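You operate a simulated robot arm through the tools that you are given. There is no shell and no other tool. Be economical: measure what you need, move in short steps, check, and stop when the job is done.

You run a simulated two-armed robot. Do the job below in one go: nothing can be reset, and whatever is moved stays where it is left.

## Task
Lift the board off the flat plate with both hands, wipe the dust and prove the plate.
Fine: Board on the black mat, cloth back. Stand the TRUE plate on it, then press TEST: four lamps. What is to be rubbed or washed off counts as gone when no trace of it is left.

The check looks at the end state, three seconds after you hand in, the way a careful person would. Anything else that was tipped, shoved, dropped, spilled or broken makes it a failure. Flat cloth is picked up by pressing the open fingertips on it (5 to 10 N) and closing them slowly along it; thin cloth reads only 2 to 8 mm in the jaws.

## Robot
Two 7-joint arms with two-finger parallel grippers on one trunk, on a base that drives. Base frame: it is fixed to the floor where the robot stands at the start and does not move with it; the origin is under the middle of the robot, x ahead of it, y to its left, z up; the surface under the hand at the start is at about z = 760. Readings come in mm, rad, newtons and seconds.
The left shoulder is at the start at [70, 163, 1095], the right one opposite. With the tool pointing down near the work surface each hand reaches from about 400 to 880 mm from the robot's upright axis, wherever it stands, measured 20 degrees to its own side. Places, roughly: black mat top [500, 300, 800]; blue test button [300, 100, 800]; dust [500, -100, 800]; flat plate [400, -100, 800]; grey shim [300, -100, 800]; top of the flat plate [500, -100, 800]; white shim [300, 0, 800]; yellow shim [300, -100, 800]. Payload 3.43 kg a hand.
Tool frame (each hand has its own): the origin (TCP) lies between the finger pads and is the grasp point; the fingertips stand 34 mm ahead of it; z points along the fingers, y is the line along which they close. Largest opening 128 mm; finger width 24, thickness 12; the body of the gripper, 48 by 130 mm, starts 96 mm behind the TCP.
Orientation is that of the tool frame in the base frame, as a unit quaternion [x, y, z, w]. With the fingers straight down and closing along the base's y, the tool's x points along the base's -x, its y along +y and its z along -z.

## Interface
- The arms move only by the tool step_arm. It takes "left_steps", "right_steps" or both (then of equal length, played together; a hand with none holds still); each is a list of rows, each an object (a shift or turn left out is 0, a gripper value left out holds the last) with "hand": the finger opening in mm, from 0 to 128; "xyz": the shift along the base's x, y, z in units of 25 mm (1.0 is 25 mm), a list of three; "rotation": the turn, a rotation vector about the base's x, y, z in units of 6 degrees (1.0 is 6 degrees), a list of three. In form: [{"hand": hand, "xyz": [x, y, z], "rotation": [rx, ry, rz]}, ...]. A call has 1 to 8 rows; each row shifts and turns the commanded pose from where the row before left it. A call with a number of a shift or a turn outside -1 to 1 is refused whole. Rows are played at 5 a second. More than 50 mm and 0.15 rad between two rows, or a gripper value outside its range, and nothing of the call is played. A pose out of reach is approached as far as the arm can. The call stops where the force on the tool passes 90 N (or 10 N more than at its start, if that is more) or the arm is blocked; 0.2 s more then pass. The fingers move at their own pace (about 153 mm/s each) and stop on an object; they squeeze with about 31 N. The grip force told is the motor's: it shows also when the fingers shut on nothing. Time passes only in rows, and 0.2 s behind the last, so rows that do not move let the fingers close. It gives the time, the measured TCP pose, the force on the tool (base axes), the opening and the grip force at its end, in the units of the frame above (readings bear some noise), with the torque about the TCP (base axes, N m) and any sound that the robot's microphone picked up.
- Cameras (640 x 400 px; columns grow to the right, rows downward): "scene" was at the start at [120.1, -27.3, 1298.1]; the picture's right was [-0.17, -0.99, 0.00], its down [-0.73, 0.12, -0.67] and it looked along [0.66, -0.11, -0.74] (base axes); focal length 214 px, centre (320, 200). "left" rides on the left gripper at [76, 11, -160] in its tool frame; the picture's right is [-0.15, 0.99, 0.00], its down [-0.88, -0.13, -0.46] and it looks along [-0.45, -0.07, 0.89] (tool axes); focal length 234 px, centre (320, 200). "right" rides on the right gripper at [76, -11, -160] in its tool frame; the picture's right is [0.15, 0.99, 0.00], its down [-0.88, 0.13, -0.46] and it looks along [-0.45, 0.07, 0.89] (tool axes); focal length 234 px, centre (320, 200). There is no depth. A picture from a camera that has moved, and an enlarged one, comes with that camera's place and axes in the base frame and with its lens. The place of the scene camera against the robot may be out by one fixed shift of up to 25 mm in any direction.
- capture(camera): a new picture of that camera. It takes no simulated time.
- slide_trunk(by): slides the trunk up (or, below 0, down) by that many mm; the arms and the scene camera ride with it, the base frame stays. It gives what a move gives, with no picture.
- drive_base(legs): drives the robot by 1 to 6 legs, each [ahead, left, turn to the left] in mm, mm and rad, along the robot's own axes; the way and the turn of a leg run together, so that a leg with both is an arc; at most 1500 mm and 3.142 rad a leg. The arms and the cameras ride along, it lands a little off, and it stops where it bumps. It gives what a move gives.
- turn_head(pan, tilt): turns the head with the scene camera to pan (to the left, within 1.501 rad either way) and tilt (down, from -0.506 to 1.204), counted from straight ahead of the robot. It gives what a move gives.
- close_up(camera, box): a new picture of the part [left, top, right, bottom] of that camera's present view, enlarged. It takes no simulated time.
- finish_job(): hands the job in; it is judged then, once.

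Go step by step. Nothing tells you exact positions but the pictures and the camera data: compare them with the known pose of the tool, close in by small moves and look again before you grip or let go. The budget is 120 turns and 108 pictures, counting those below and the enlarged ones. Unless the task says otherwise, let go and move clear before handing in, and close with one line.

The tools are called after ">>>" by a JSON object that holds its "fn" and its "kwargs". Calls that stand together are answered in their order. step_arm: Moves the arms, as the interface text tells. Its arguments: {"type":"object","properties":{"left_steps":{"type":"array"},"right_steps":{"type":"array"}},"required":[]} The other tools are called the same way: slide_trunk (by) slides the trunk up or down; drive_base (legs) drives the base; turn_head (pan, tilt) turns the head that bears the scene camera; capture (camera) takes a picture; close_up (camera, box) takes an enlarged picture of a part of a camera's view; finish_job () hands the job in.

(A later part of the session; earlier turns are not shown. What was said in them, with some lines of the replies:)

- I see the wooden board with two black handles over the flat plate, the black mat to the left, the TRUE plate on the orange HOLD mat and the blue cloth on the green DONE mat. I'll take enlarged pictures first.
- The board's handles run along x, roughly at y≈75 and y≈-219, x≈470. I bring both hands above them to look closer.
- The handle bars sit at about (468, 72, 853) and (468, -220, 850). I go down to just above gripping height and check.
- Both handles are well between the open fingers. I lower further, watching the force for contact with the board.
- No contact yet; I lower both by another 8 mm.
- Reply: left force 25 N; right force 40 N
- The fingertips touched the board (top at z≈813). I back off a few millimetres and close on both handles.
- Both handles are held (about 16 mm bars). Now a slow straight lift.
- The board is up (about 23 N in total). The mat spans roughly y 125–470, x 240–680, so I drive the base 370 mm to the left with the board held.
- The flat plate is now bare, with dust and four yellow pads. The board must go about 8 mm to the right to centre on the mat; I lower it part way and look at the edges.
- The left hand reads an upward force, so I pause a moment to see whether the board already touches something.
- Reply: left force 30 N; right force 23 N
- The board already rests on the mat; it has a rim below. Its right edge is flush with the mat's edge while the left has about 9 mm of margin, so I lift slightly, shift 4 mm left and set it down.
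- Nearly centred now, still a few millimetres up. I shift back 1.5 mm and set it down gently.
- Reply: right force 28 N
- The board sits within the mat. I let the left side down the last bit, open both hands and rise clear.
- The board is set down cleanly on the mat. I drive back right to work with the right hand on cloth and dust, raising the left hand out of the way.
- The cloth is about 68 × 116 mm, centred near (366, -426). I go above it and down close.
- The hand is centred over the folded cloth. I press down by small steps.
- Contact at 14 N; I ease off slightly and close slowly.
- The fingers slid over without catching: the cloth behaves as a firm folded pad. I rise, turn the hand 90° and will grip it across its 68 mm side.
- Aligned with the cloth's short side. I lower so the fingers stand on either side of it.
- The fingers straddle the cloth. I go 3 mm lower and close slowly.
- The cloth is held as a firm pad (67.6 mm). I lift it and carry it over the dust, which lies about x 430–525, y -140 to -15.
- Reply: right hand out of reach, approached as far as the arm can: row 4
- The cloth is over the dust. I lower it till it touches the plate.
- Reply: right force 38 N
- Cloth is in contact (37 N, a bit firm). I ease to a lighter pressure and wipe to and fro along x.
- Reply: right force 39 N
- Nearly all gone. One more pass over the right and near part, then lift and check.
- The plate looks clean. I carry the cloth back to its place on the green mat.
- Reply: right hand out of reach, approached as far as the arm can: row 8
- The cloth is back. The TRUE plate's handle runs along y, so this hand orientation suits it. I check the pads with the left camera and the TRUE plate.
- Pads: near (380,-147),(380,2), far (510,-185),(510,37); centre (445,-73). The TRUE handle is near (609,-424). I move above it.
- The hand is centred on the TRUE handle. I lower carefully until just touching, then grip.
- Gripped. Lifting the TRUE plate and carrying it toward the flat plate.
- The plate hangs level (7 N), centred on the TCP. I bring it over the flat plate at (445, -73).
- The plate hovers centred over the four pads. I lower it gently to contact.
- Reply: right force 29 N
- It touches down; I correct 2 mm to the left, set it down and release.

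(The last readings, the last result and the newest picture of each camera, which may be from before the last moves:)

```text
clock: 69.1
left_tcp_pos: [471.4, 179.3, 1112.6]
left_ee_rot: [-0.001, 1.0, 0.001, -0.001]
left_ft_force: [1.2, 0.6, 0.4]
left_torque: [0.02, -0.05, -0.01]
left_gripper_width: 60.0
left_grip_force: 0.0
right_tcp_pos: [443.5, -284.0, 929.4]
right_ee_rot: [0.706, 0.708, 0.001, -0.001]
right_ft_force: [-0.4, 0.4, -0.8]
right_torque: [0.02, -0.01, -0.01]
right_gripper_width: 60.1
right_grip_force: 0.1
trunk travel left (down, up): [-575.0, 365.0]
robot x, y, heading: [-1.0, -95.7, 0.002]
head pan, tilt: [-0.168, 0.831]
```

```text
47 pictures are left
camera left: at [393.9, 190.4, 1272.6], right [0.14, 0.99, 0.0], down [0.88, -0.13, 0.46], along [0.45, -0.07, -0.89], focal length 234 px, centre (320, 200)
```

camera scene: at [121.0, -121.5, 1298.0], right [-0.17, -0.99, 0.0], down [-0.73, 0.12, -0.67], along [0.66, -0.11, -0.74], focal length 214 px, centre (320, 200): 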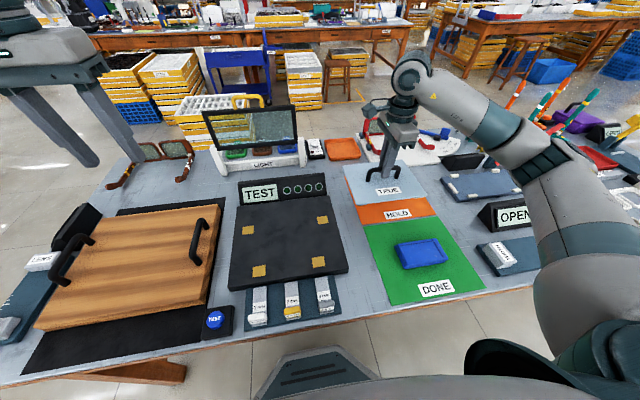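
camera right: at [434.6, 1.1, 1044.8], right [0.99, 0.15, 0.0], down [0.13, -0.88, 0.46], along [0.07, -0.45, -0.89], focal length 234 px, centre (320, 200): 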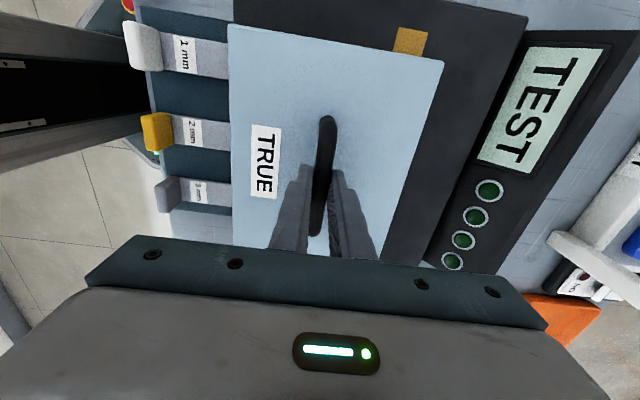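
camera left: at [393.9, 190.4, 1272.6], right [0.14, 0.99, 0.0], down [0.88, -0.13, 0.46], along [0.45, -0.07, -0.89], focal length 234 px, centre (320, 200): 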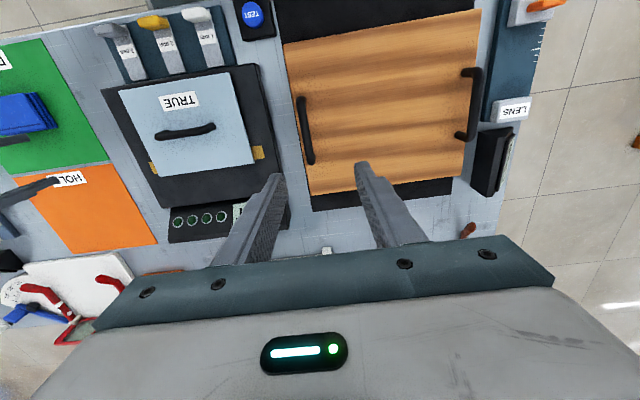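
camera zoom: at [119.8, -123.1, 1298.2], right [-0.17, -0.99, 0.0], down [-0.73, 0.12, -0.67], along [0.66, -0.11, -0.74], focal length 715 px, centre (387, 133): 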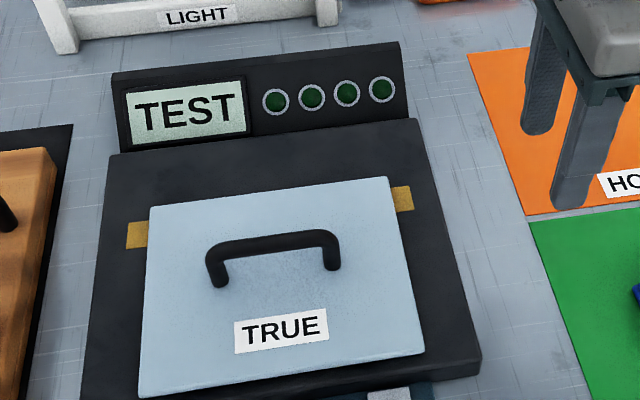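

The plate stands on the pads. The blue button is near (281, 92), too close to the robot, so I back off 130 mm and bring the left hand over it with closed fingers.

>>> {"fn": "drive_base", "kwargs": {"legs": [[-130, 0, 0]]}}

>>> {"fn": "step_arm", "kwargs": {"left_steps": [{"xyz": [-0.4, -0.5, -0.9], "hand": 0}, {"xyz": [-0.4, -0.5, -0.9]}, {"xyz": [-0.4, -0.5, -0.9]}, {"xyz": [-0.3, -0.5, -0.9]}, {"xyz": [-0.2, -0.5, -0.9]}, {"xyz": [-0.2, -0.5, -0.9]}, {"xyz": [-0.2, -0.5, -0.9]}, {"xyz": [-0.2, 0, -0.5]}]}}

>>> {"fn": "capture", "kwargs": {"camera": "left"}}

```text
clock: 70.3
left_tcp_pos: [341.3, 179.7, 1112.4]
left_ee_rot: [0.0, 1.0, -0.001, 0.0]
left_ft_force: [-0.8, 0.8, -0.1]
left_torque: [0.03, -0.03, -0.03]
left_gripper_width: 60.2
left_grip_force: 0.1
right_tcp_pos: [313.6, -283.3, 928.3]
right_ee_rot: [0.707, 0.707, 0.0, 0.0]
right_ft_force: [-0.2, -0.2, 0.0]
right_torque: [-0.03, -0.02, 0.01]
right_gripper_width: 60.0
right_grip_force: 0.0
trunk travel left (down, up): [-575.0, 365.0]
robot x, y, heading: [-129.0, -96.2, -0.002]
head pan, tilt: [-0.168, 0.831]
```

```text
clock: 72.1
left_tcp_pos: [281.4, 93.5, 940.5]
left_ee_rot: [0.0, 1.0, -0.001, 0.0]
left_ft_force: [1.0, -0.7, -0.4]
left_torque: [0.0, 0.0, -0.03]
left_gripper_width: 0.1
left_grip_force: 31.3
right_tcp_pos: [312.5, -284.8, 929.4]
right_ee_rot: [0.708, 0.706, 0.0, 0.001]
right_ft_force: [-0.3, 0.4, 0.9]
right_torque: [-0.01, 0.01, -0.03]
right_gripper_width: 60.2
right_grip_force: 0.0
trunk travel left (down, up): [-575.0, 365.0]
robot x, y, heading: [-127.9, -95.4, -0.0]
head pan, tilt: [-0.168, 0.831]
```

```text
46 pictures are left
camera left: at [205.0, 104.4, 1101.6], right [0.15, 0.99, 0.0], down [0.88, -0.13, 0.46], along [0.45, -0.07, -0.89], focal length 234 px, centre (320, 200)
```

left: 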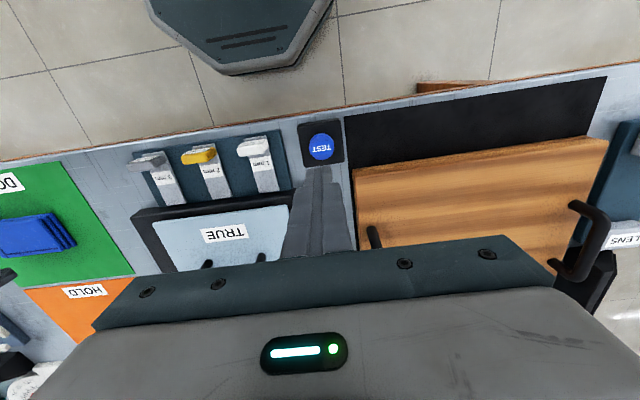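

The hand is right above the button. I lower toward it.

>>> {"fn": "step_arm", "kwargs": {"left_steps": [{"xyz": [0.05, 0.04, -1]}, {"xyz": [0, 0, -1]}, {"xyz": [0, 0, -1]}, {"xyz": [0, 0, -0.8]}]}}

>>> {"fn": "capture", "kwargs": {"camera": "scene"}}

>>> {"fn": "close_up", "kwargs": {"camera": "left", "box": [240, 60, 400, 240]}}

```text
clock: 73.1
left_tcp_pos: [284.4, 92.2, 846.5]
left_ee_rot: [0.0, 1.0, 0.001, 0.001]
left_ft_force: [-0.2, 0.2, 0.4]
left_torque: [-0.01, 0.03, 0.0]
left_gripper_width: 0.1
left_grip_force: 31.0
right_tcp_pos: [313.9, -285.3, 928.6]
right_ee_rot: [0.708, 0.706, -0.001, 0.0]
right_ft_force: [0.2, 0.2, 0.2]
right_torque: [-0.02, 0.03, -0.01]
right_gripper_width: 60.1
right_grip_force: 0.0
trunk travel left (down, up): [-575.0, 365.0]
robot x, y, heading: [-132.6, -92.1, -0.0]
head pan, tilt: [-0.168, 0.831]
```

```text
45 pictures are left
camera scene: at [-9.5, -121.9, 1298.1], right [-0.17, -0.99, 0.0], down [-0.73, 0.12, -0.67], along [0.66, -0.11, -0.74], focal length 214 px, centre (320, 200)
```

scene: 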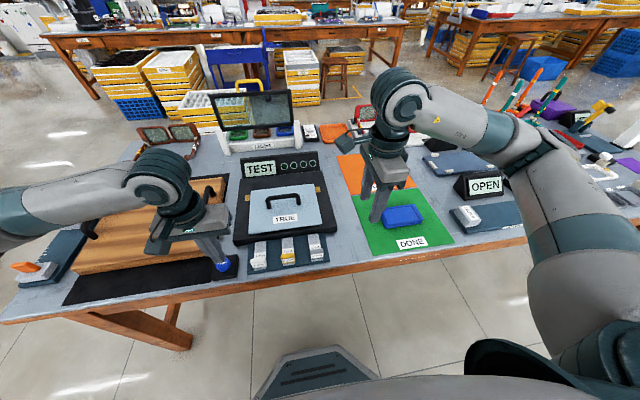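

```text
2.22 times, centred on (320, 150) of left
camera zoom: at [207.4, 103.5, 1007.2], right [0.15, 0.99, 0.0], down [0.88, -0.13, 0.46], along [0.45, -0.07, -0.89], focal length 520 px, centre (320, 311)
```

zoom: 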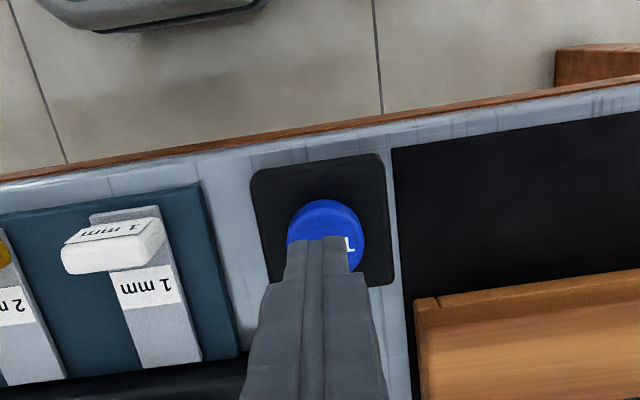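

On target. Pressing in small steps.

>>> {"fn": "step_arm", "kwargs": {"left_steps": [{"xyz": [0, 0.04, -0.3]}, {"xyz": [0, 0, -0.15]}]}}

>>> {"fn": "step_arm", "kwargs": {"left_steps": [{"xyz": [0, 0, -0.12]}, {"xyz": [0, 0, -0.12]}]}}

>>> {"fn": "close_up", "kwargs": {"camera": "scene", "box": [160, 140, 340, 290]}}

```text
clock: 73.7
left_tcp_pos: [284.7, 94.3, 835.2]
left_ee_rot: [0.001, 1.0, 0.0, 0.0]
left_ft_force: [0.4, -0.7, 0.4]
left_torque: [-0.01, 0.0, 0.04]
left_gripper_width: 0.0
left_grip_force: 31.0
right_tcp_pos: [314.0, -285.0, 929.5]
right_ee_rot: [0.707, 0.707, 0.0, 0.0]
right_ft_force: [0.3, 0.4, 0.5]
right_torque: [0.02, -0.01, 0.02]
right_gripper_width: 60.0
right_grip_force: 0.1
trunk travel left (down, up): [-575.0, 365.0]
robot x, y, heading: [-131.6, -95.8, -0.002]
head pan, tilt: [-0.168, 0.831]
```

```text
clock: 74.3
left_tcp_pos: [285.1, 94.2, 828.5]
left_ee_rot: [0.0, 1.0, 0.0, 0.0]
left_ft_force: [-0.3, 0.1, 0.5]
left_torque: [0.03, -0.03, 0.05]
left_gripper_width: 0.1
left_grip_force: 31.3
right_tcp_pos: [314.5, -283.5, 930.0]
right_ee_rot: [0.707, 0.707, 0.001, 0.0]
right_ft_force: [-0.5, 0.3, -0.2]
right_torque: [-0.03, -0.02, 0.02]
right_gripper_width: 60.0
right_grip_force: 0.0
trunk travel left (down, up): [-575.0, 365.0]
robot x, y, heading: [-134.3, -95.2, -0.003]
head pan, tilt: [-0.168, 0.831]
```

```text
2.67 times, centred on (250, 215) of scene
camera zoom: at [-9.7, -122.0, 1298.1], right [-0.17, -0.99, 0.0], down [-0.73, 0.12, -0.67], along [0.66, -0.11, -0.74], focal length 572 px, centre (507, 160)
```

zoom: 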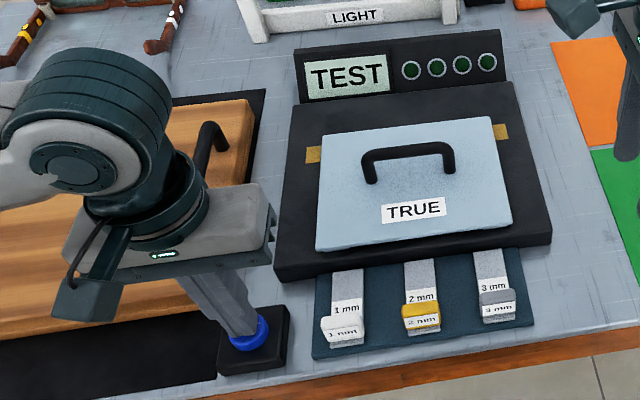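

>>> {"fn": "step_arm", "kwargs": {"left_steps": [{"xyz": [0, 0, -0.12]}, {"xyz": [0, 0, -0.1]}]}}

>>> {"fn": "step_arm", "kwargs": {"left_steps": [{"xyz": [0, 0, -0.1]}, {}]}}

>>> {"fn": "step_arm", "kwargs": {"left_steps": [{"xyz": [0, 0, -0.1]}, {}]}}

>>> {"fn": "close_up", "kwargs": {"camera": "scene", "box": [160, 140, 340, 290]}}

```text
clock: 74.9
left_tcp_pos: [285.9, 94.1, 824.6]
left_ee_rot: [0.0, 1.0, 0.0, 0.0]
left_ft_force: [-0.7, 0.5, 2.4]
left_torque: [0.03, 0.04, -0.03]
left_gripper_width: 0.0
left_grip_force: 31.0
right_tcp_pos: [314.1, -284.4, 929.4]
right_ee_rot: [0.708, 0.707, 0.0, 0.0]
right_ft_force: [-0.4, -0.2, 0.7]
right_torque: [0.0, 0.02, 0.03]
right_gripper_width: 60.0
right_grip_force: 0.0
trunk travel left (down, up): [-575.0, 365.0]
robot x, y, heading: [-128.5, -90.9, -0.002]
head pan, tilt: [-0.168, 0.831]
heard: click
```

```text
clock: 75.5
left_tcp_pos: [284.8, 93.5, 822.4]
left_ee_rot: [0.0, 1.0, 0.0, 0.0]
left_ft_force: [4.1, 4.7, 13.3]
left_torque: [0.2, -0.15, 0.0]
left_gripper_width: 0.0
left_grip_force: 30.5
right_tcp_pos: [313.6, -284.4, 928.8]
right_ee_rot: [0.708, 0.706, -0.001, 0.0]
right_ft_force: [0.3, 0.3, 0.6]
right_torque: [-0.03, 0.03, 0.01]
right_gripper_width: 60.0
right_grip_force: 0.1
trunk travel left (down, up): [-575.0, 365.0]
robot x, y, heading: [-129.3, -93.5, 0.002]
head pan, tilt: [-0.168, 0.831]
```

```text
clock: 76.1
left_tcp_pos: [286.1, 94.7, 820.6]
left_ee_rot: [0.0, 1.0, -0.001, 0.001]
left_ft_force: [10.3, 8.6, 28.5]
left_torque: [0.29, -0.3, -0.01]
left_gripper_width: 0.0
left_grip_force: 31.2
right_tcp_pos: [313.9, -283.4, 929.1]
right_ee_rot: [0.707, 0.707, 0.0, -0.001]
right_ft_force: [0.1, 0.1, 0.3]
right_torque: [0.01, -0.01, -0.02]
right_gripper_width: 59.8
right_grip_force: 0.1
trunk travel left (down, up): [-575.0, 365.0]
robot x, y, heading: [-130.7, -93.5, -0.001]
head pan, tilt: [-0.168, 0.831]
```

```text
2.67 times, centred on (250, 215) of scene
camera zoom: at [-10.4, -121.8, 1298.4], right [-0.17, -0.99, 0.0], down [-0.73, 0.12, -0.67], along [0.66, -0.11, -0.74], focal length 572 px, centre (507, 160)
```

zoom: 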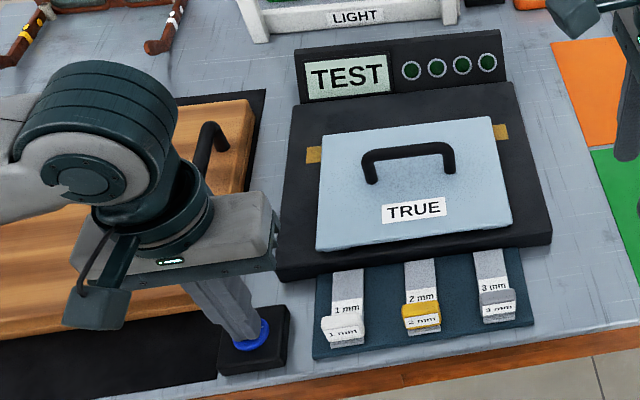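

It clicked. I release the button and look at the lamps.

>>> {"fn": "step_arm", "kwargs": {"left_steps": [{"xyz": [0, 0, 0.6]}, {"xyz": [0, 0, 0.6]}, {}]}}

>>> {"fn": "close_up", "kwargs": {"camera": "scene", "box": [240, 145, 330, 205]}}

>>> {"fn": "close_up", "kwargs": {"camera": "scene", "box": [230, 180, 340, 255]}}

```text
clock: 76.9
left_tcp_pos: [284.0, 92.1, 848.3]
left_ee_rot: [0.001, 1.0, 0.0, -0.001]
left_ft_force: [0.0, -0.1, -0.2]
left_torque: [0.03, 0.03, -0.01]
left_gripper_width: 0.0
left_grip_force: 31.4
right_tcp_pos: [315.1, -283.8, 928.9]
right_ee_rot: [0.707, 0.707, 0.0, 0.0]
right_ft_force: [-0.1, 0.3, -0.3]
right_torque: [0.0, 0.05, 0.0]
right_gripper_width: 60.1
right_grip_force: 0.0
trunk travel left (down, up): [-575.0, 365.0]
robot x, y, heading: [-129.8, -97.2, -0.0]
head pan, tilt: [-0.168, 0.831]
```

```text
6.67 times, centred on (285, 175) of scene
camera zoom: at [-9.7, -122.0, 1298.0], right [-0.17, -0.99, 0.0], down [-0.73, 0.12, -0.67], along [0.66, -0.11, -0.74], focal length 1430 px, centre (553, 367)
```

zoom: 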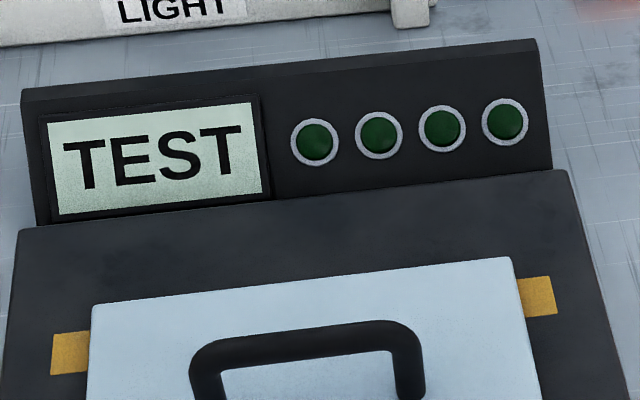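

```text
5.33 times, centred on (285, 218) of scene
camera zoom: at [-9.7, -122.0, 1298.0], right [-0.17, -0.99, 0.0], down [-0.73, 0.12, -0.67], along [0.66, -0.11, -0.74], focal length 1144 px, centre (507, 107)
```

zoom: 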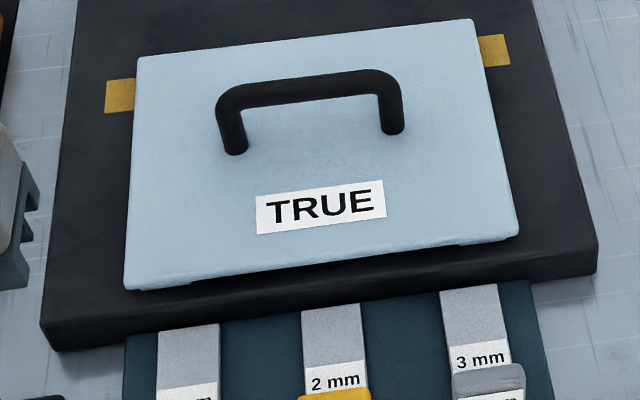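

The test clicked but no lamp is lit now; I saw no picture right at the click. The near feet seem to sit on the near pads. I press again and look immediately.

>>> {"fn": "step_arm", "kwargs": {"left_steps": [{"xyz": [0, 0.05, -0.5]}, {"xyz": [0, 0, -0.5]}]}}

>>> {"fn": "close_up", "kwargs": {"camera": "scene", "box": [240, 145, 330, 205]}}

```text
clock: 77.5
left_tcp_pos: [286.2, 92.8, 823.2]
left_ee_rot: [0.002, 1.0, 0.0, 0.0]
left_ft_force: [-0.7, -0.3, 4.6]
left_torque: [-0.02, 0.01, -0.04]
left_gripper_width: 0.0
left_grip_force: 31.2
right_tcp_pos: [312.7, -284.4, 928.9]
right_ee_rot: [0.708, 0.707, 0.0, 0.001]
right_ft_force: [0.2, 0.6, -0.3]
right_torque: [0.0, -0.02, 0.0]
right_gripper_width: 59.9
right_grip_force: 0.2
trunk travel left (down, up): [-575.0, 365.0]
robot x, y, heading: [-131.1, -99.1, -0.002]
head pan, tilt: [-0.168, 0.831]
heard: click
```

```text
6.67 times, centred on (285, 175) of scene
camera zoom: at [-10.2, -122.3, 1298.3], right [-0.17, -0.99, 0.0], down [-0.73, 0.12, -0.67], along [0.66, -0.11, -0.74], focal length 1430 px, centre (553, 367)
```

zoom: 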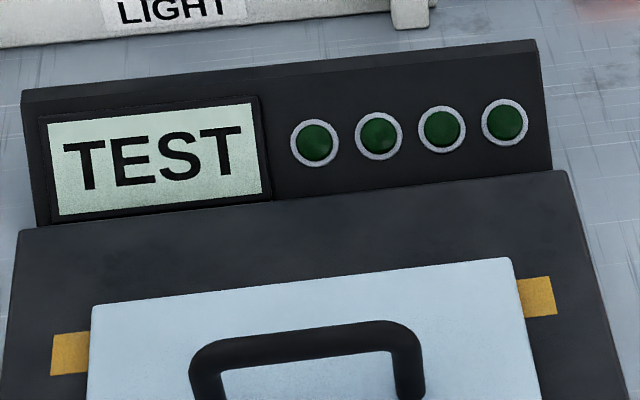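

I zoom on the near edge of the TRUE plate to see its feet against the pads.

>>> {"fn": "close_up", "kwargs": {"camera": "scene", "box": [246, 212, 290, 240]}}

>>> {"fn": "close_up", "kwargs": {"camera": "scene", "box": [290, 205, 334, 233]}}

>>> {"fn": "close_up", "kwargs": {"camera": "left", "box": [40, 150, 360, 300]}}

```text
14.29 times, centred on (268, 226) of scene
camera zoom: at [-10.2, -122.3, 1298.3], right [-0.17, -0.99, 0.0], down [-0.73, 0.12, -0.67], along [0.66, -0.11, -0.74], focal length 3064 px, centre (1063, -171)
```

zoom: 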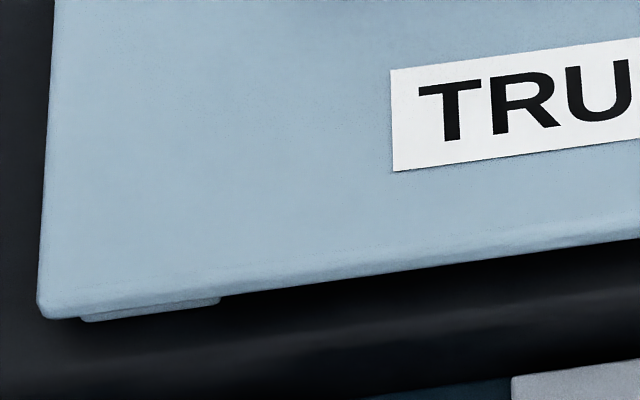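

```text
14.29 times, centred on (312, 219) of scene
camera zoom: at [-10.2, -122.3, 1298.3], right [-0.17, -0.99, 0.0], down [-0.73, 0.12, -0.67], along [0.66, -0.11, -0.74], focal length 3064 px, centre (434, -71)
```

zoom: 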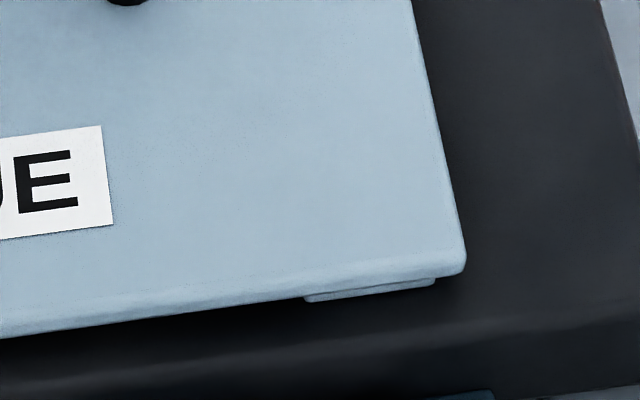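

```text
2.00 times, centred on (200, 225) of left
camera zoom: at [207.7, 104.6, 984.0], right [0.15, 0.99, 0.0], down [0.88, -0.13, 0.46], along [0.45, -0.07, -0.89], focal length 468 px, centre (560, 150)
```

zoom: 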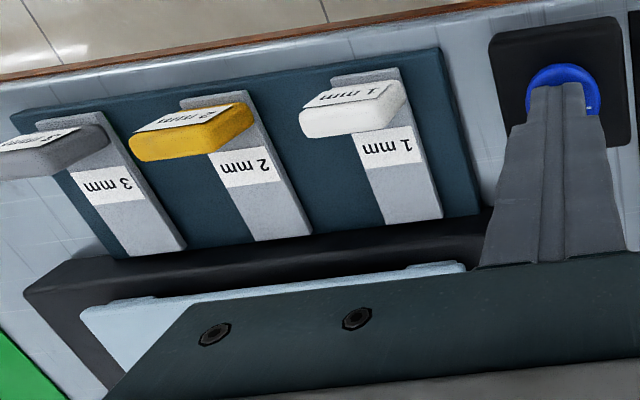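

The test clicks but nothing lights, so something is not right yet. I'll pick the TRUE plate up again to inspect the surface for traces and the feet underneath.

>>> {"fn": "step_arm", "kwargs": {"left_steps": [{"xyz": [0, 0, 1]}, {"xyz": [0, 0.3, 1]}, {"xyz": [0, 0.5, 1]}, {"xyz": [0, 0.5, 1]}, {"xyz": [0, 0.5, 1]}, {"xyz": [0, 0.5, 1]}, {"xyz": [0, 0.5, 1]}, {"xyz": [0, 0.5, 0]}], "right_steps": [{"xyz": [0.66, 1, 0]}, {"xyz": [0.66, 1, 0]}, {"xyz": [0.66, 1, 0]}, {"xyz": [0.66, 1, 0]}, {"xyz": [0.66, 1, 0]}, {"xyz": [0.66, 1, 0]}, {"xyz": [0.66, 1, 0]}, {"xyz": [0.6, 1, 0]}]}}

>>> {"fn": "step_arm", "kwargs": {"right_steps": [{"xyz": [0, 0.6, 0]}, {"xyz": [0, 0, -0.5]}]}}

>>> {"fn": "capture", "kwargs": {"camera": "right"}}

```text
clock: 79.3
left_tcp_pos: [287.6, 177.2, 998.7]
left_ee_rot: [-0.001, 1.0, -0.001, 0.0]
left_ft_force: [0.8, -0.1, -0.7]
left_torque: [-0.07, 0.0, -0.03]
left_gripper_width: 0.0
left_grip_force: 30.7
right_tcp_pos: [446.6, -83.8, 929.7]
right_ee_rot: [0.708, 0.706, -0.001, 0.0]
right_ft_force: [0.3, 0.6, 0.3]
right_torque: [-0.02, -0.02, 0.0]
right_gripper_width: 60.1
right_grip_force: 0.0
trunk travel left (down, up): [-575.0, 365.0]
robot x, y, heading: [-129.5, -94.0, -0.004]
head pan, tilt: [-0.168, 0.831]
```

```text
clock: 79.9
left_tcp_pos: [286.9, 175.6, 998.8]
left_ee_rot: [0.001, 1.0, 0.0, -0.001]
left_ft_force: [-0.6, -0.3, 0.0]
left_torque: [0.03, 0.03, -0.03]
left_gripper_width: 0.0
left_grip_force: 30.4
right_tcp_pos: [445.9, -70.4, 917.6]
right_ee_rot: [0.708, 0.706, 0.0, 0.0]
right_ft_force: [0.4, -0.6, 0.6]
right_torque: [0.03, -0.01, 0.01]
right_gripper_width: 59.7
right_grip_force: 0.1
trunk travel left (down, up): [-575.0, 365.0]
robot x, y, heading: [-130.3, -96.1, -0.002]
head pan, tilt: [-0.168, 0.831]
```

```text
35 pictures are left
camera right: at [435.1, 3.8, 1075.8], right [0.99, 0.15, 0.0], down [0.13, -0.88, 0.46], along [0.07, -0.45, -0.89], focal length 234 px, centre (320, 200)
```

right: 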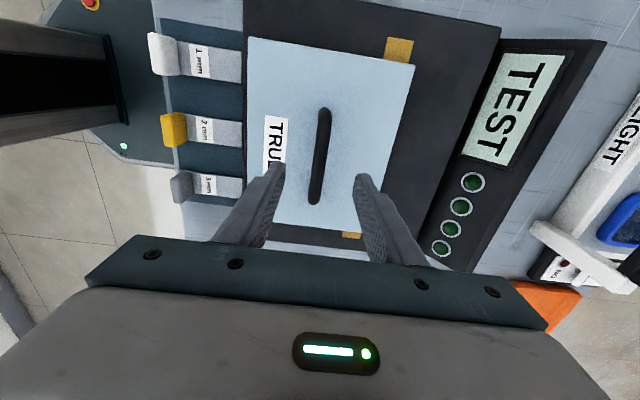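

>>> {"fn": "step_arm", "kwargs": {"right_steps": [{"xyz": [-0.04, 0.04, -1]}, {"xyz": [0, 0, -1]}, {"xyz": [0, 0, -0.45]}, {"hand": 30}, {"hand": 0}, {}, {}, {"xyz": [0, 0, 0.2]}]}}

>>> {"fn": "step_arm", "kwargs": {"right_steps": [{"xyz": [0, 0, 0.5]}, {"xyz": [0, 0, 1]}, {"xyz": [0, -0.3, 1]}, {"xyz": [0, -1, 1]}, {"xyz": [0, -1, 1]}, {"xyz": [0, -1, 1]}, {"xyz": [0, -1, 1]}, {"xyz": [0, -1, 1]}]}}

>>> {"fn": "close_up", "kwargs": {"camera": "scene", "box": [225, 150, 345, 250]}}

>>> {"fn": "capture", "kwargs": {"camera": "left"}}

```text
clock: 81.7
left_tcp_pos: [287.0, 175.9, 998.6]
left_ee_rot: [0.0, 1.0, 0.001, -0.001]
left_ft_force: [1.3, 0.1, -0.1]
left_torque: [0.02, -0.01, 0.02]
left_gripper_width: 0.0
left_grip_force: 31.2
right_tcp_pos: [443.5, -70.4, 857.6]
right_ee_rot: [0.708, 0.706, -0.001, 0.0]
right_ft_force: [0.3, -0.5, -7.6]
right_torque: [-0.01, 0.0, -0.02]
right_gripper_width: 13.5
right_grip_force: 31.4
trunk travel left (down, up): [-575.0, 365.0]
robot x, y, heading: [-127.5, -96.3, 0.001]
head pan, tilt: [-0.168, 0.831]
```

```text
clock: 83.5
left_tcp_pos: [286.2, 175.9, 998.7]
left_ee_rot: [0.0, 1.0, -0.001, -0.001]
left_ft_force: [0.4, -0.4, -0.4]
left_torque: [0.03, 0.01, 0.02]
left_gripper_width: 0.0
left_grip_force: 30.2
right_tcp_pos: [442.2, -201.1, 1048.0]
right_ee_rot: [0.707, 0.707, -0.001, 0.0]
right_ft_force: [0.2, -0.2, -8.8]
right_torque: [0.03, 0.0, 0.02]
right_gripper_width: 13.7
right_grip_force: 31.5
trunk travel left (down, up): [-575.0, 365.0]
robot x, y, heading: [-131.3, -93.3, 0.0]
head pan, tilt: [-0.168, 0.831]
```

```text
4.00 times, centred on (285, 200) of scene
camera zoom: at [-9.7, -123.1, 1298.1], right [-0.17, -0.99, 0.0], down [-0.73, 0.13, -0.67], along [0.66, -0.11, -0.74], focal length 858 px, centre (460, 200)
```

zoom: 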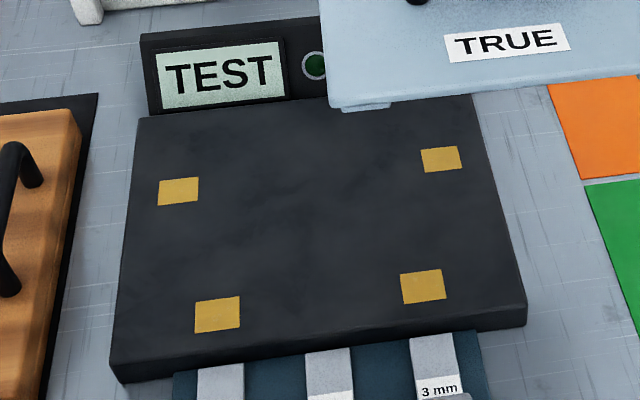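

```text
33 pictures are left
camera left: at [209.6, 186.6, 1159.7], right [0.15, 0.99, 0.0], down [0.88, -0.13, 0.46], along [0.45, -0.07, -0.89], focal length 234 px, centre (320, 200)
```

left: 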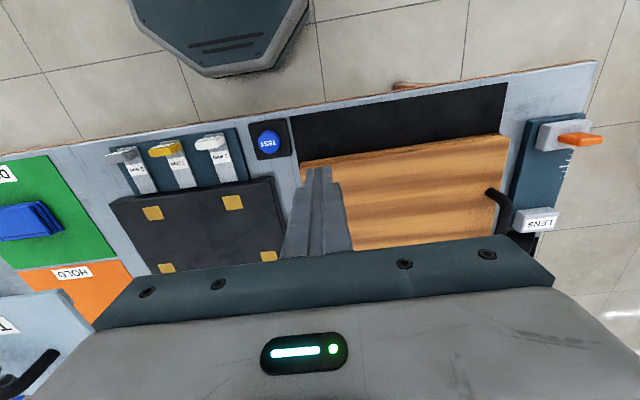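

The surface is clean. Now I raise the TRUE plate above head-camera height to see its feet from below.

>>> {"fn": "step_arm", "kwargs": {"right_steps": [{"xyz": [-0.1, 0, 1]}, {"xyz": [-0.1, 0, 1]}, {"xyz": [-0.1, 0, 1]}, {"xyz": [-0.1, 0, 1]}, {"xyz": [-0.1, 0, 1]}, {"xyz": [-0.1, 0, 1]}, {"xyz": [-0.1, 0, 1]}, {"xyz": [-0.1, 0, 1]}]}}

>>> {"fn": "step_arm", "kwargs": {"right_steps": [{"xyz": [-0.1, 0, 1]}, {"xyz": [-0.1, 0, 1]}, {"xyz": [-0.1, 0, 1]}, {"xyz": [-0.1, 0, 1]}, {"xyz": [-0.1, 0, 1]}, {"xyz": [-0.1, 0, 1]}, {"xyz": [-0.1, 0, 1]}, {"xyz": [-0.1, 0, 1]}]}}

>>> {"fn": "turn_head", "kwargs": {"pan": -0.2, "tilt": -0.25}}

>>> {"fn": "capture", "kwargs": {"camera": "scene"}}

```text
clock: 85.3
left_tcp_pos: [286.8, 175.5, 999.4]
left_ee_rot: [0.0, 1.0, -0.001, -0.001]
left_ft_force: [-0.7, -0.1, 0.3]
left_torque: [0.02, -0.01, 0.01]
left_gripper_width: 0.0
left_grip_force: 30.6
right_tcp_pos: [420.8, -197.6, 1248.1]
right_ee_rot: [0.707, 0.707, 0.0, -0.001]
right_ft_force: [-0.5, 0.0, -7.5]
right_torque: [0.01, 0.01, -0.03]
right_gripper_width: 13.5
right_grip_force: 30.9
trunk travel left (down, up): [-575.0, 365.0]
robot x, y, heading: [-131.1, -94.6, 0.0]
head pan, tilt: [-0.168, 0.831]
```

```text
clock: 87.1
left_tcp_pos: [287.6, 173.0, 999.5]
left_ee_rot: [0.0, 1.0, 0.001, 0.0]
left_ft_force: [0.6, -0.4, -0.2]
left_torque: [0.02, -0.02, 0.0]
left_gripper_width: 0.2
left_grip_force: 31.0
right_tcp_pos: [391.5, -207.8, 1419.1]
right_ee_rot: [0.708, 0.706, 0.002, 0.001]
right_ft_force: [-0.5, -0.7, -7.4]
right_torque: [0.09, -0.01, 0.03]
right_gripper_width: 13.6
right_grip_force: 31.4
right hand out of reach, approached as far as the arm can: row 7, 8
trunk travel left (down, up): [-575.0, 365.0]
robot x, y, heading: [-130.6, -95.1, 0.002]
head pan, tilt: [-0.168, 0.831]
```

```text
clock: 88.5
left_tcp_pos: [286.0, 175.6, 998.7]
left_ee_rot: [0.0, 1.0, 0.0, -0.001]
left_ft_force: [0.0, 0.1, -0.7]
left_torque: [0.02, -0.06, 0.05]
left_gripper_width: 0.0
left_grip_force: 30.9
right_tcp_pos: [391.2, -203.9, 1419.5]
right_ee_rot: [0.708, 0.707, 0.001, 0.0]
right_ft_force: [0.1, 0.9, -7.5]
right_torque: [0.05, -0.02, -0.07]
right_gripper_width: 13.6
right_grip_force: 30.8
trunk travel left (down, up): [-575.0, 365.0]
robot x, y, heading: [-126.3, -94.5, -0.004]
head pan, tilt: [-0.201, -0.25]
```

```text
32 pictures are left
camera scene: at [-7.5, -124.9, 1394.0], right [-0.2, -0.98, 0.0], down [0.24, -0.05, -0.97], along [0.95, -0.19, 0.25], focal length 214 px, centre (320, 200)
```

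scene: 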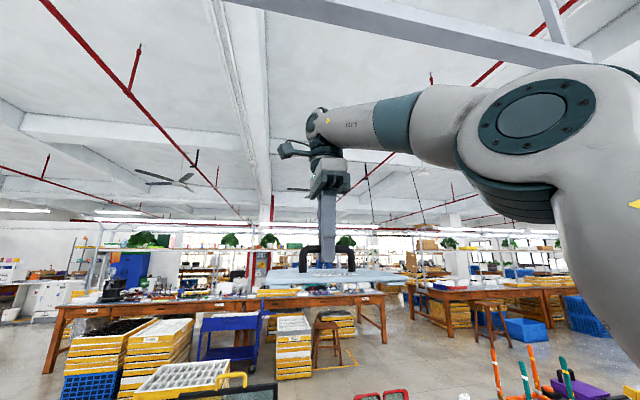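

The camera rises when tilted up, so I see the plate edge-on. I tilt the hand to show the underside toward the camera.

>>> {"fn": "step_arm", "kwargs": {"right_steps": [{"xyz": [0, 0, -0.6], "rotation": [0, 1, 0]}, {"rotation": [0, 1, 0]}, {"rotation": [0, 1, 0]}, {"rotation": [0, 1, 0]}, {"rotation": [0, 0.5, 0]}]}}

>>> {"fn": "turn_head", "kwargs": {"pan": -0.2, "tilt": 0.1}}

>>> {"fn": "close_up", "kwargs": {"camera": "scene", "box": [220, 80, 460, 230]}}

```text
clock: 89.7
left_tcp_pos: [285.8, 176.0, 998.4]
left_ee_rot: [0.0, 1.0, 0.0, 0.0]
left_ft_force: [0.2, 0.3, -0.8]
left_torque: [-0.03, -0.01, 0.01]
left_gripper_width: 0.0
left_grip_force: 30.6
right_tcp_pos: [353.2, -205.1, 1326.0]
right_ee_rot: [0.696, 0.695, -0.127, -0.129]
right_ft_force: [0.0, -0.2, -6.9]
right_torque: [0.03, -0.16, -0.01]
right_gripper_width: 13.6
right_grip_force: 30.8
right hand out of reach, approached as far as the arm can: row 1, 2, 3, 4, 5
trunk travel left (down, up): [-575.0, 365.0]
robot x, y, heading: [-128.7, -93.7, 0.002]
head pan, tilt: [-0.201, -0.25]
```

```text
clock: 90.5
left_tcp_pos: [287.6, 176.2, 998.7]
left_ee_rot: [0.0, 1.0, 0.001, -0.001]
left_ft_force: [-0.3, -0.1, 0.5]
left_torque: [0.0, -0.02, 0.01]
left_gripper_width: 0.0
left_grip_force: 30.5
right_tcp_pos: [352.3, -204.5, 1325.5]
right_ee_rot: [0.696, 0.695, -0.128, -0.129]
right_ft_force: [-0.2, 0.1, -7.4]
right_torque: [0.04, -0.15, -0.04]
right_gripper_width: 13.7
right_grip_force: 30.4
trunk travel left (down, up): [-575.0, 365.0]
robot x, y, heading: [-129.4, -93.4, 0.0]
head pan, tilt: [-0.201, 0.099]
```

```text
2.67 times, centred on (340, 155) of scene
camera zoom: at [3.1, -127.2, 1363.7], right [-0.2, -0.98, 0.0], down [-0.1, 0.02, -1.0], along [0.97, -0.2, -0.1], focal length 572 px, centre (267, 320)
```

zoom: 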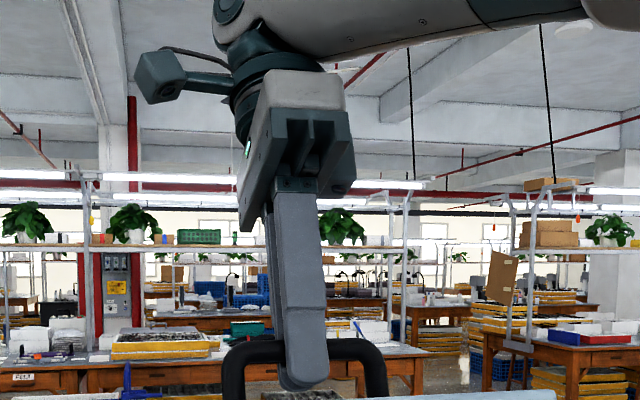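

>>> {"fn": "close_up", "kwargs": {"camera": "scene", "box": [220, 180, 460, 330]}}

```text
2.67 times, centred on (340, 255) of scene
camera zoom: at [3.1, -127.2, 1363.7], right [-0.2, -0.98, 0.0], down [-0.1, 0.02, -1.0], along [0.97, -0.2, -0.1], focal length 572 px, centre (267, 53)
```

zoom: 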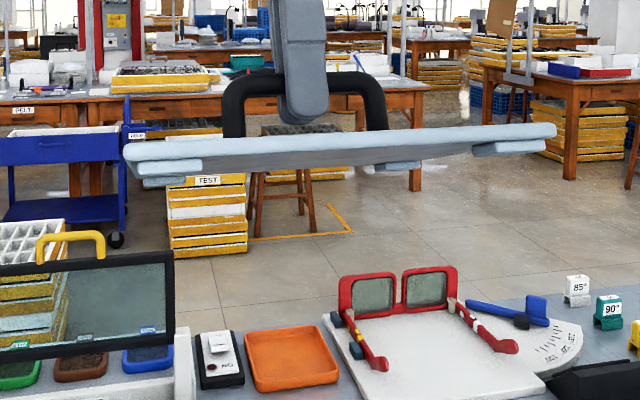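

The TRUE plate has four feet in a rectangle (about 162 × 130 mm), so they don't match the yellow trapezoid; the plate probably belongs on the centre of the flat plate's top (about x 475, not 445). I bring it level and down again.

>>> {"fn": "step_arm", "kwargs": {"right_steps": [{"xyz": [0.3, 0, -1]}, {"xyz": [0.3, 0, -1], "rotation": [0, -1, 0]}, {"xyz": [0.3, 0, -1], "rotation": [0, -1, 0]}, {"xyz": [0.3, 0, -1], "rotation": [0, -1, 0]}, {"xyz": [0.3, 0, -1]}, {"xyz": [0.3, 0, -1]}, {"xyz": [0.3, 0, -1]}, {"xyz": [0.3, 0, -1]}]}}

>>> {"fn": "turn_head", "kwargs": {"pan": -0.05, "tilt": 0.831}}

```text
clock: 92.3
left_tcp_pos: [287.8, 175.5, 999.1]
left_ee_rot: [0.0, 1.0, 0.0, 0.0]
left_ft_force: [0.7, 0.1, -0.1]
left_torque: [0.0, 0.03, 0.02]
left_gripper_width: 0.0
left_grip_force: 31.2
right_tcp_pos: [413.6, -203.5, 1127.4]
right_ee_rot: [0.707, 0.706, -0.017, -0.019]
right_ft_force: [0.6, 0.5, -7.3]
right_torque: [0.01, 0.02, 0.01]
right_gripper_width: 13.8
right_grip_force: 30.8
trunk travel left (down, up): [-575.0, 365.0]
robot x, y, heading: [-131.5, -96.0, 0.004]
head pan, tilt: [-0.201, 0.099]
```

```text
clock: 93.4
left_tcp_pos: [287.0, 176.5, 999.0]
left_ee_rot: [0.0, 1.0, 0.0, -0.001]
left_ft_force: [-0.1, 0.1, 0.0]
left_torque: [0.02, -0.02, 0.0]
left_gripper_width: 0.0
left_grip_force: 31.2
right_tcp_pos: [412.6, -204.3, 1127.5]
right_ee_rot: [0.708, 0.706, -0.017, -0.018]
right_ft_force: [1.0, -0.5, -7.7]
right_torque: [0.03, 0.04, -0.02]
right_gripper_width: 13.6
right_grip_force: 31.1
trunk travel left (down, up): [-575.0, 365.0]
robot x, y, heading: [-129.0, -92.6, 0.001]
head pan, tilt: [-0.051, 0.831]
```

>>> {"fn": "step_arm", "kwargs": {"right_steps": [{"xyz": [0.3, 0.6, -1], "rotation": [0, -0.49, 0]}, {"xyz": [0.3, 0.6, -1]}, {"xyz": [0.3, 0.6, -1]}, {"xyz": [0.3, 0.7, -1]}, {"xyz": [0.3, 0.7, -1]}, {"xyz": [0.3, 0.7, -1]}, {"xyz": [0.4, 0.7, -1]}, {"xyz": [0.3, 0.7, -1]}]}}

>>> {"fn": "step_arm", "kwargs": {"right_steps": [{"xyz": [0, 0, -0.6]}, {"xyz": [0, 0, -0.6]}, {"xyz": [0, 0, -0.6]}, {"xyz": [0, 0, -0.4]}, {}]}}

>>> {"fn": "close_up", "kwargs": {"camera": "scene", "box": [250, 140, 400, 250]}}

```text
clock: 95.2
left_tcp_pos: [287.9, 177.0, 998.7]
left_ee_rot: [0.0, 1.0, -0.001, -0.001]
left_ft_force: [0.1, 0.3, -0.3]
left_torque: [-0.03, 0.03, -0.01]
left_gripper_width: 0.0
left_grip_force: 32.0
right_tcp_pos: [473.5, -69.7, 923.9]
right_ee_rot: [0.708, 0.706, 0.001, 0.0]
right_ft_force: [0.3, -0.2, -7.5]
right_torque: [0.04, 0.0, 0.0]
right_gripper_width: 13.6
right_grip_force: 31.2
trunk travel left (down, up): [-575.0, 365.0]
robot x, y, heading: [-129.5, -96.7, 0.001]
head pan, tilt: [-0.051, 0.831]
```

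```text
clock: 96.4
left_tcp_pos: [286.1, 176.3, 999.4]
left_ee_rot: [0.0, 1.0, 0.0, -0.001]
left_ft_force: [0.2, 0.4, -0.2]
left_torque: [0.05, 0.0, 0.03]
left_gripper_width: 0.0
left_grip_force: 30.9
right_tcp_pos: [474.9, -70.3, 869.4]
right_ee_rot: [0.708, 0.707, 0.0, -0.001]
right_ft_force: [-0.1, -0.4, -8.3]
right_torque: [0.03, 0.01, 0.02]
right_gripper_width: 13.4
right_grip_force: 30.8
trunk travel left (down, up): [-575.0, 365.0]
robot x, y, heading: [-127.4, -95.2, -0.002]
head pan, tilt: [-0.051, 0.831]
```

```text
3.64 times, centred on (325, 195) of scene
camera zoom: at [-8.0, -112.7, 1298.1], right [-0.05, -1.0, 0.0], down [-0.74, 0.04, -0.67], along [0.67, -0.04, -0.74], focal length 780 px, centre (302, 218)
```

zoom: 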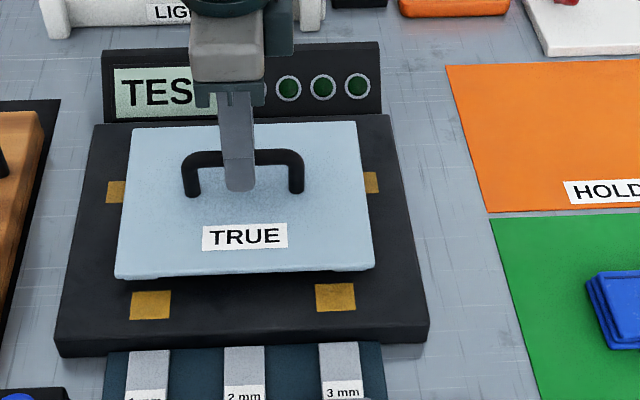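

I lower it here, release, and test.

>>> {"fn": "step_arm", "kwargs": {"right_steps": [{"xyz": [0, -0.06, -0.3]}, {"xyz": [0, 0, -0.2]}, {"xyz": [0, 0, -0.1]}, {"xyz": [0, 0, -0.04]}, {}, {"hand": 30}, {"hand": 60}, {}]}}

>>> {"fn": "step_arm", "kwargs": {"left_steps": [{"xyz": [0, -0.4, -0.5]}, {"xyz": [0, -0.5, -0.8]}, {"xyz": [0, -0.6, -0.8]}, {"xyz": [0, -0.6, -0.8]}, {"xyz": [-0.06, -0.6, -0.8]}, {"xyz": [-0.06, -0.56, -0.8]}, {"xyz": [0, 0, -0.8]}, {"xyz": [0, 0, -0.8]}], "right_steps": [{"xyz": [0, 0, 0.5]}, {"xyz": [0, 0, 1]}, {"xyz": [0, 0, 1]}, {"xyz": [0, -0.5, 0.5]}, {"xyz": [0, -1, 0]}, {"xyz": [0, -1, 0]}, {"xyz": [0, -1, 0]}, {"xyz": [0, -1, 0]}]}}

>>> {"fn": "step_arm", "kwargs": {"left_steps": [{"xyz": [0, 0, -0.2]}, {"xyz": [0, 0, -0.3]}, {"xyz": [0, 0, -0.3]}], "right_steps": [{"xyz": [0, -1, 0]}, {"xyz": [0, -1, 0]}, {"xyz": [0, -1, 0]}]}}

>>> {"fn": "close_up", "kwargs": {"camera": "scene", "box": [230, 140, 400, 280]}}

```text
clock: 98.2
left_tcp_pos: [287.7, 176.2, 1000.1]
left_ee_rot: [0.0, 1.0, -0.001, 0.0]
left_ft_force: [-0.4, -1.3, 0.5]
left_torque: [-0.01, 0.0, 0.02]
left_gripper_width: 0.0
left_grip_force: 31.4
right_tcp_pos: [475.2, -72.6, 854.9]
right_ee_rot: [0.708, 0.706, 0.001, 0.0]
right_ft_force: [0.6, -0.5, 0.1]
right_torque: [0.01, 0.01, 0.02]
right_gripper_width: 60.2
right_grip_force: 0.0
trunk travel left (down, up): [-575.0, 365.0]
robot x, y, heading: [-130.1, -92.8, -0.0]
head pan, tilt: [-0.051, 0.831]
```

```text
clock: 100.0
left_tcp_pos: [282.8, 95.1, 846.1]
left_ee_rot: [0.0, 1.0, 0.0, 0.0]
left_ft_force: [-0.2, 0.4, 0.5]
left_torque: [0.02, -0.01, -0.03]
left_gripper_width: 0.0
left_grip_force: 30.9
right_tcp_pos: [473.7, -185.3, 929.8]
right_ee_rot: [0.708, 0.706, 0.002, 0.001]
right_ft_force: [0.2, -0.6, -0.3]
right_torque: [0.02, 0.03, -0.02]
right_gripper_width: 60.2
right_grip_force: 0.1
trunk travel left (down, up): [-575.0, 365.0]
robot x, y, heading: [-132.9, -96.8, -0.001]
head pan, tilt: [-0.051, 0.831]
```

```text
clock: 100.8
left_tcp_pos: [282.4, 94.0, 825.9]
left_ee_rot: [0.0, 1.0, 0.0, 0.0]
left_ft_force: [0.0, 0.7, 2.4]
left_torque: [0.02, 0.0, 0.04]
left_gripper_width: 0.2
left_grip_force: 30.1
right_tcp_pos: [472.7, -260.8, 931.4]
right_ee_rot: [0.707, 0.707, 0.002, 0.0]
right_ft_force: [0.5, 0.3, -0.5]
right_torque: [0.01, 0.0, -0.01]
right_gripper_width: 60.1
right_grip_force: 0.0
trunk travel left (down, up): [-575.0, 365.0]
robot x, y, heading: [-130.3, -94.1, -0.0]
head pan, tilt: [-0.051, 0.831]
heard: click
```

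```text
2.86 times, centred on (315, 210) of scene
camera zoom: at [-8.9, -113.7, 1298.3], right [-0.05, -1.0, 0.0], down [-0.74, 0.04, -0.67], along [0.67, -0.03, -0.74], focal length 613 px, centre (334, 171)
```

zoom: 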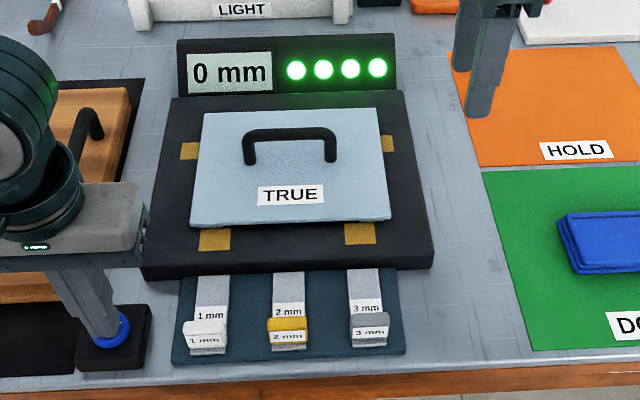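

All four lamps are lit and the display reads 0 mm. I lift the left hand clear and check that everything stays so.

>>> {"fn": "step_arm", "kwargs": {"left_steps": [{"xyz": [0, 0, 0.8]}, {"xyz": [0, 0, 1]}, {"xyz": [0, 0, 1]}, {"xyz": [0, 0, 1]}, {"xyz": [-0.5, 0, 1]}, {"xyz": [-0.5, 0, 1]}, {}, {}]}}

>>> {"fn": "capture", "kwargs": {"camera": "scene"}}

>>> {"fn": "close_up", "kwargs": {"camera": "scene", "box": [80, 140, 400, 300]}}

```text
clock: 102.6
left_tcp_pos: [257.3, 95.9, 970.8]
left_ee_rot: [0.0, 1.0, 0.0, 0.001]
left_ft_force: [-0.4, -0.5, 0.4]
left_torque: [0.02, 0.0, 0.0]
left_gripper_width: 0.1
left_grip_force: 30.8
right_tcp_pos: [474.1, -259.2, 931.6]
right_ee_rot: [0.708, 0.707, 0.001, 0.001]
right_ft_force: [-0.1, 0.1, 0.0]
right_torque: [-0.02, 0.01, -0.05]
right_gripper_width: 60.1
right_grip_force: 0.1
trunk travel left (down, up): [-575.0, 365.0]
robot x, y, heading: [-131.2, -96.4, -0.003]
head pan, tilt: [-0.051, 0.831]
```

```text
27 pictures are left
camera scene: at [-8.9, -113.0, 1298.2], right [-0.05, -1.0, 0.0], down [-0.74, 0.04, -0.67], along [0.67, -0.04, -0.74], focal length 214 px, centre (320, 200)
```

scene: 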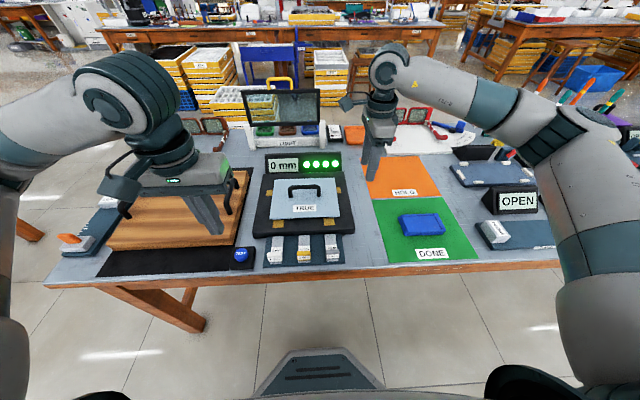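

```text
2.00 times, centred on (240, 220) of scene
camera zoom: at [-8.9, -113.0, 1298.2], right [-0.05, -1.0, 0.0], down [-0.74, 0.04, -0.67], along [0.67, -0.04, -0.74], focal length 429 px, centre (480, 160)
```

zoom: 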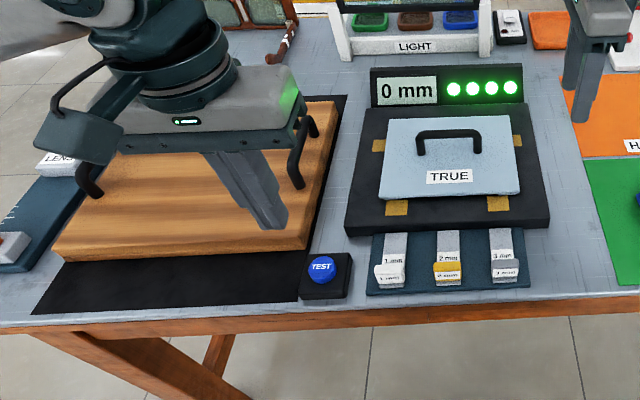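

Four lamps still shine, the board is on the mat, the cloth is back in place and both hands are clear. I hand in.

>>> {"fn": "finish_job", "kwargs": {}}

```text
The job is handed in.
```

The job is handed in: the TRUE plate stands on the cleaned flat plate with all four lamps lit ("0 mm"), the board is on the black mat, and the cloth is back where it lay on the green mat.
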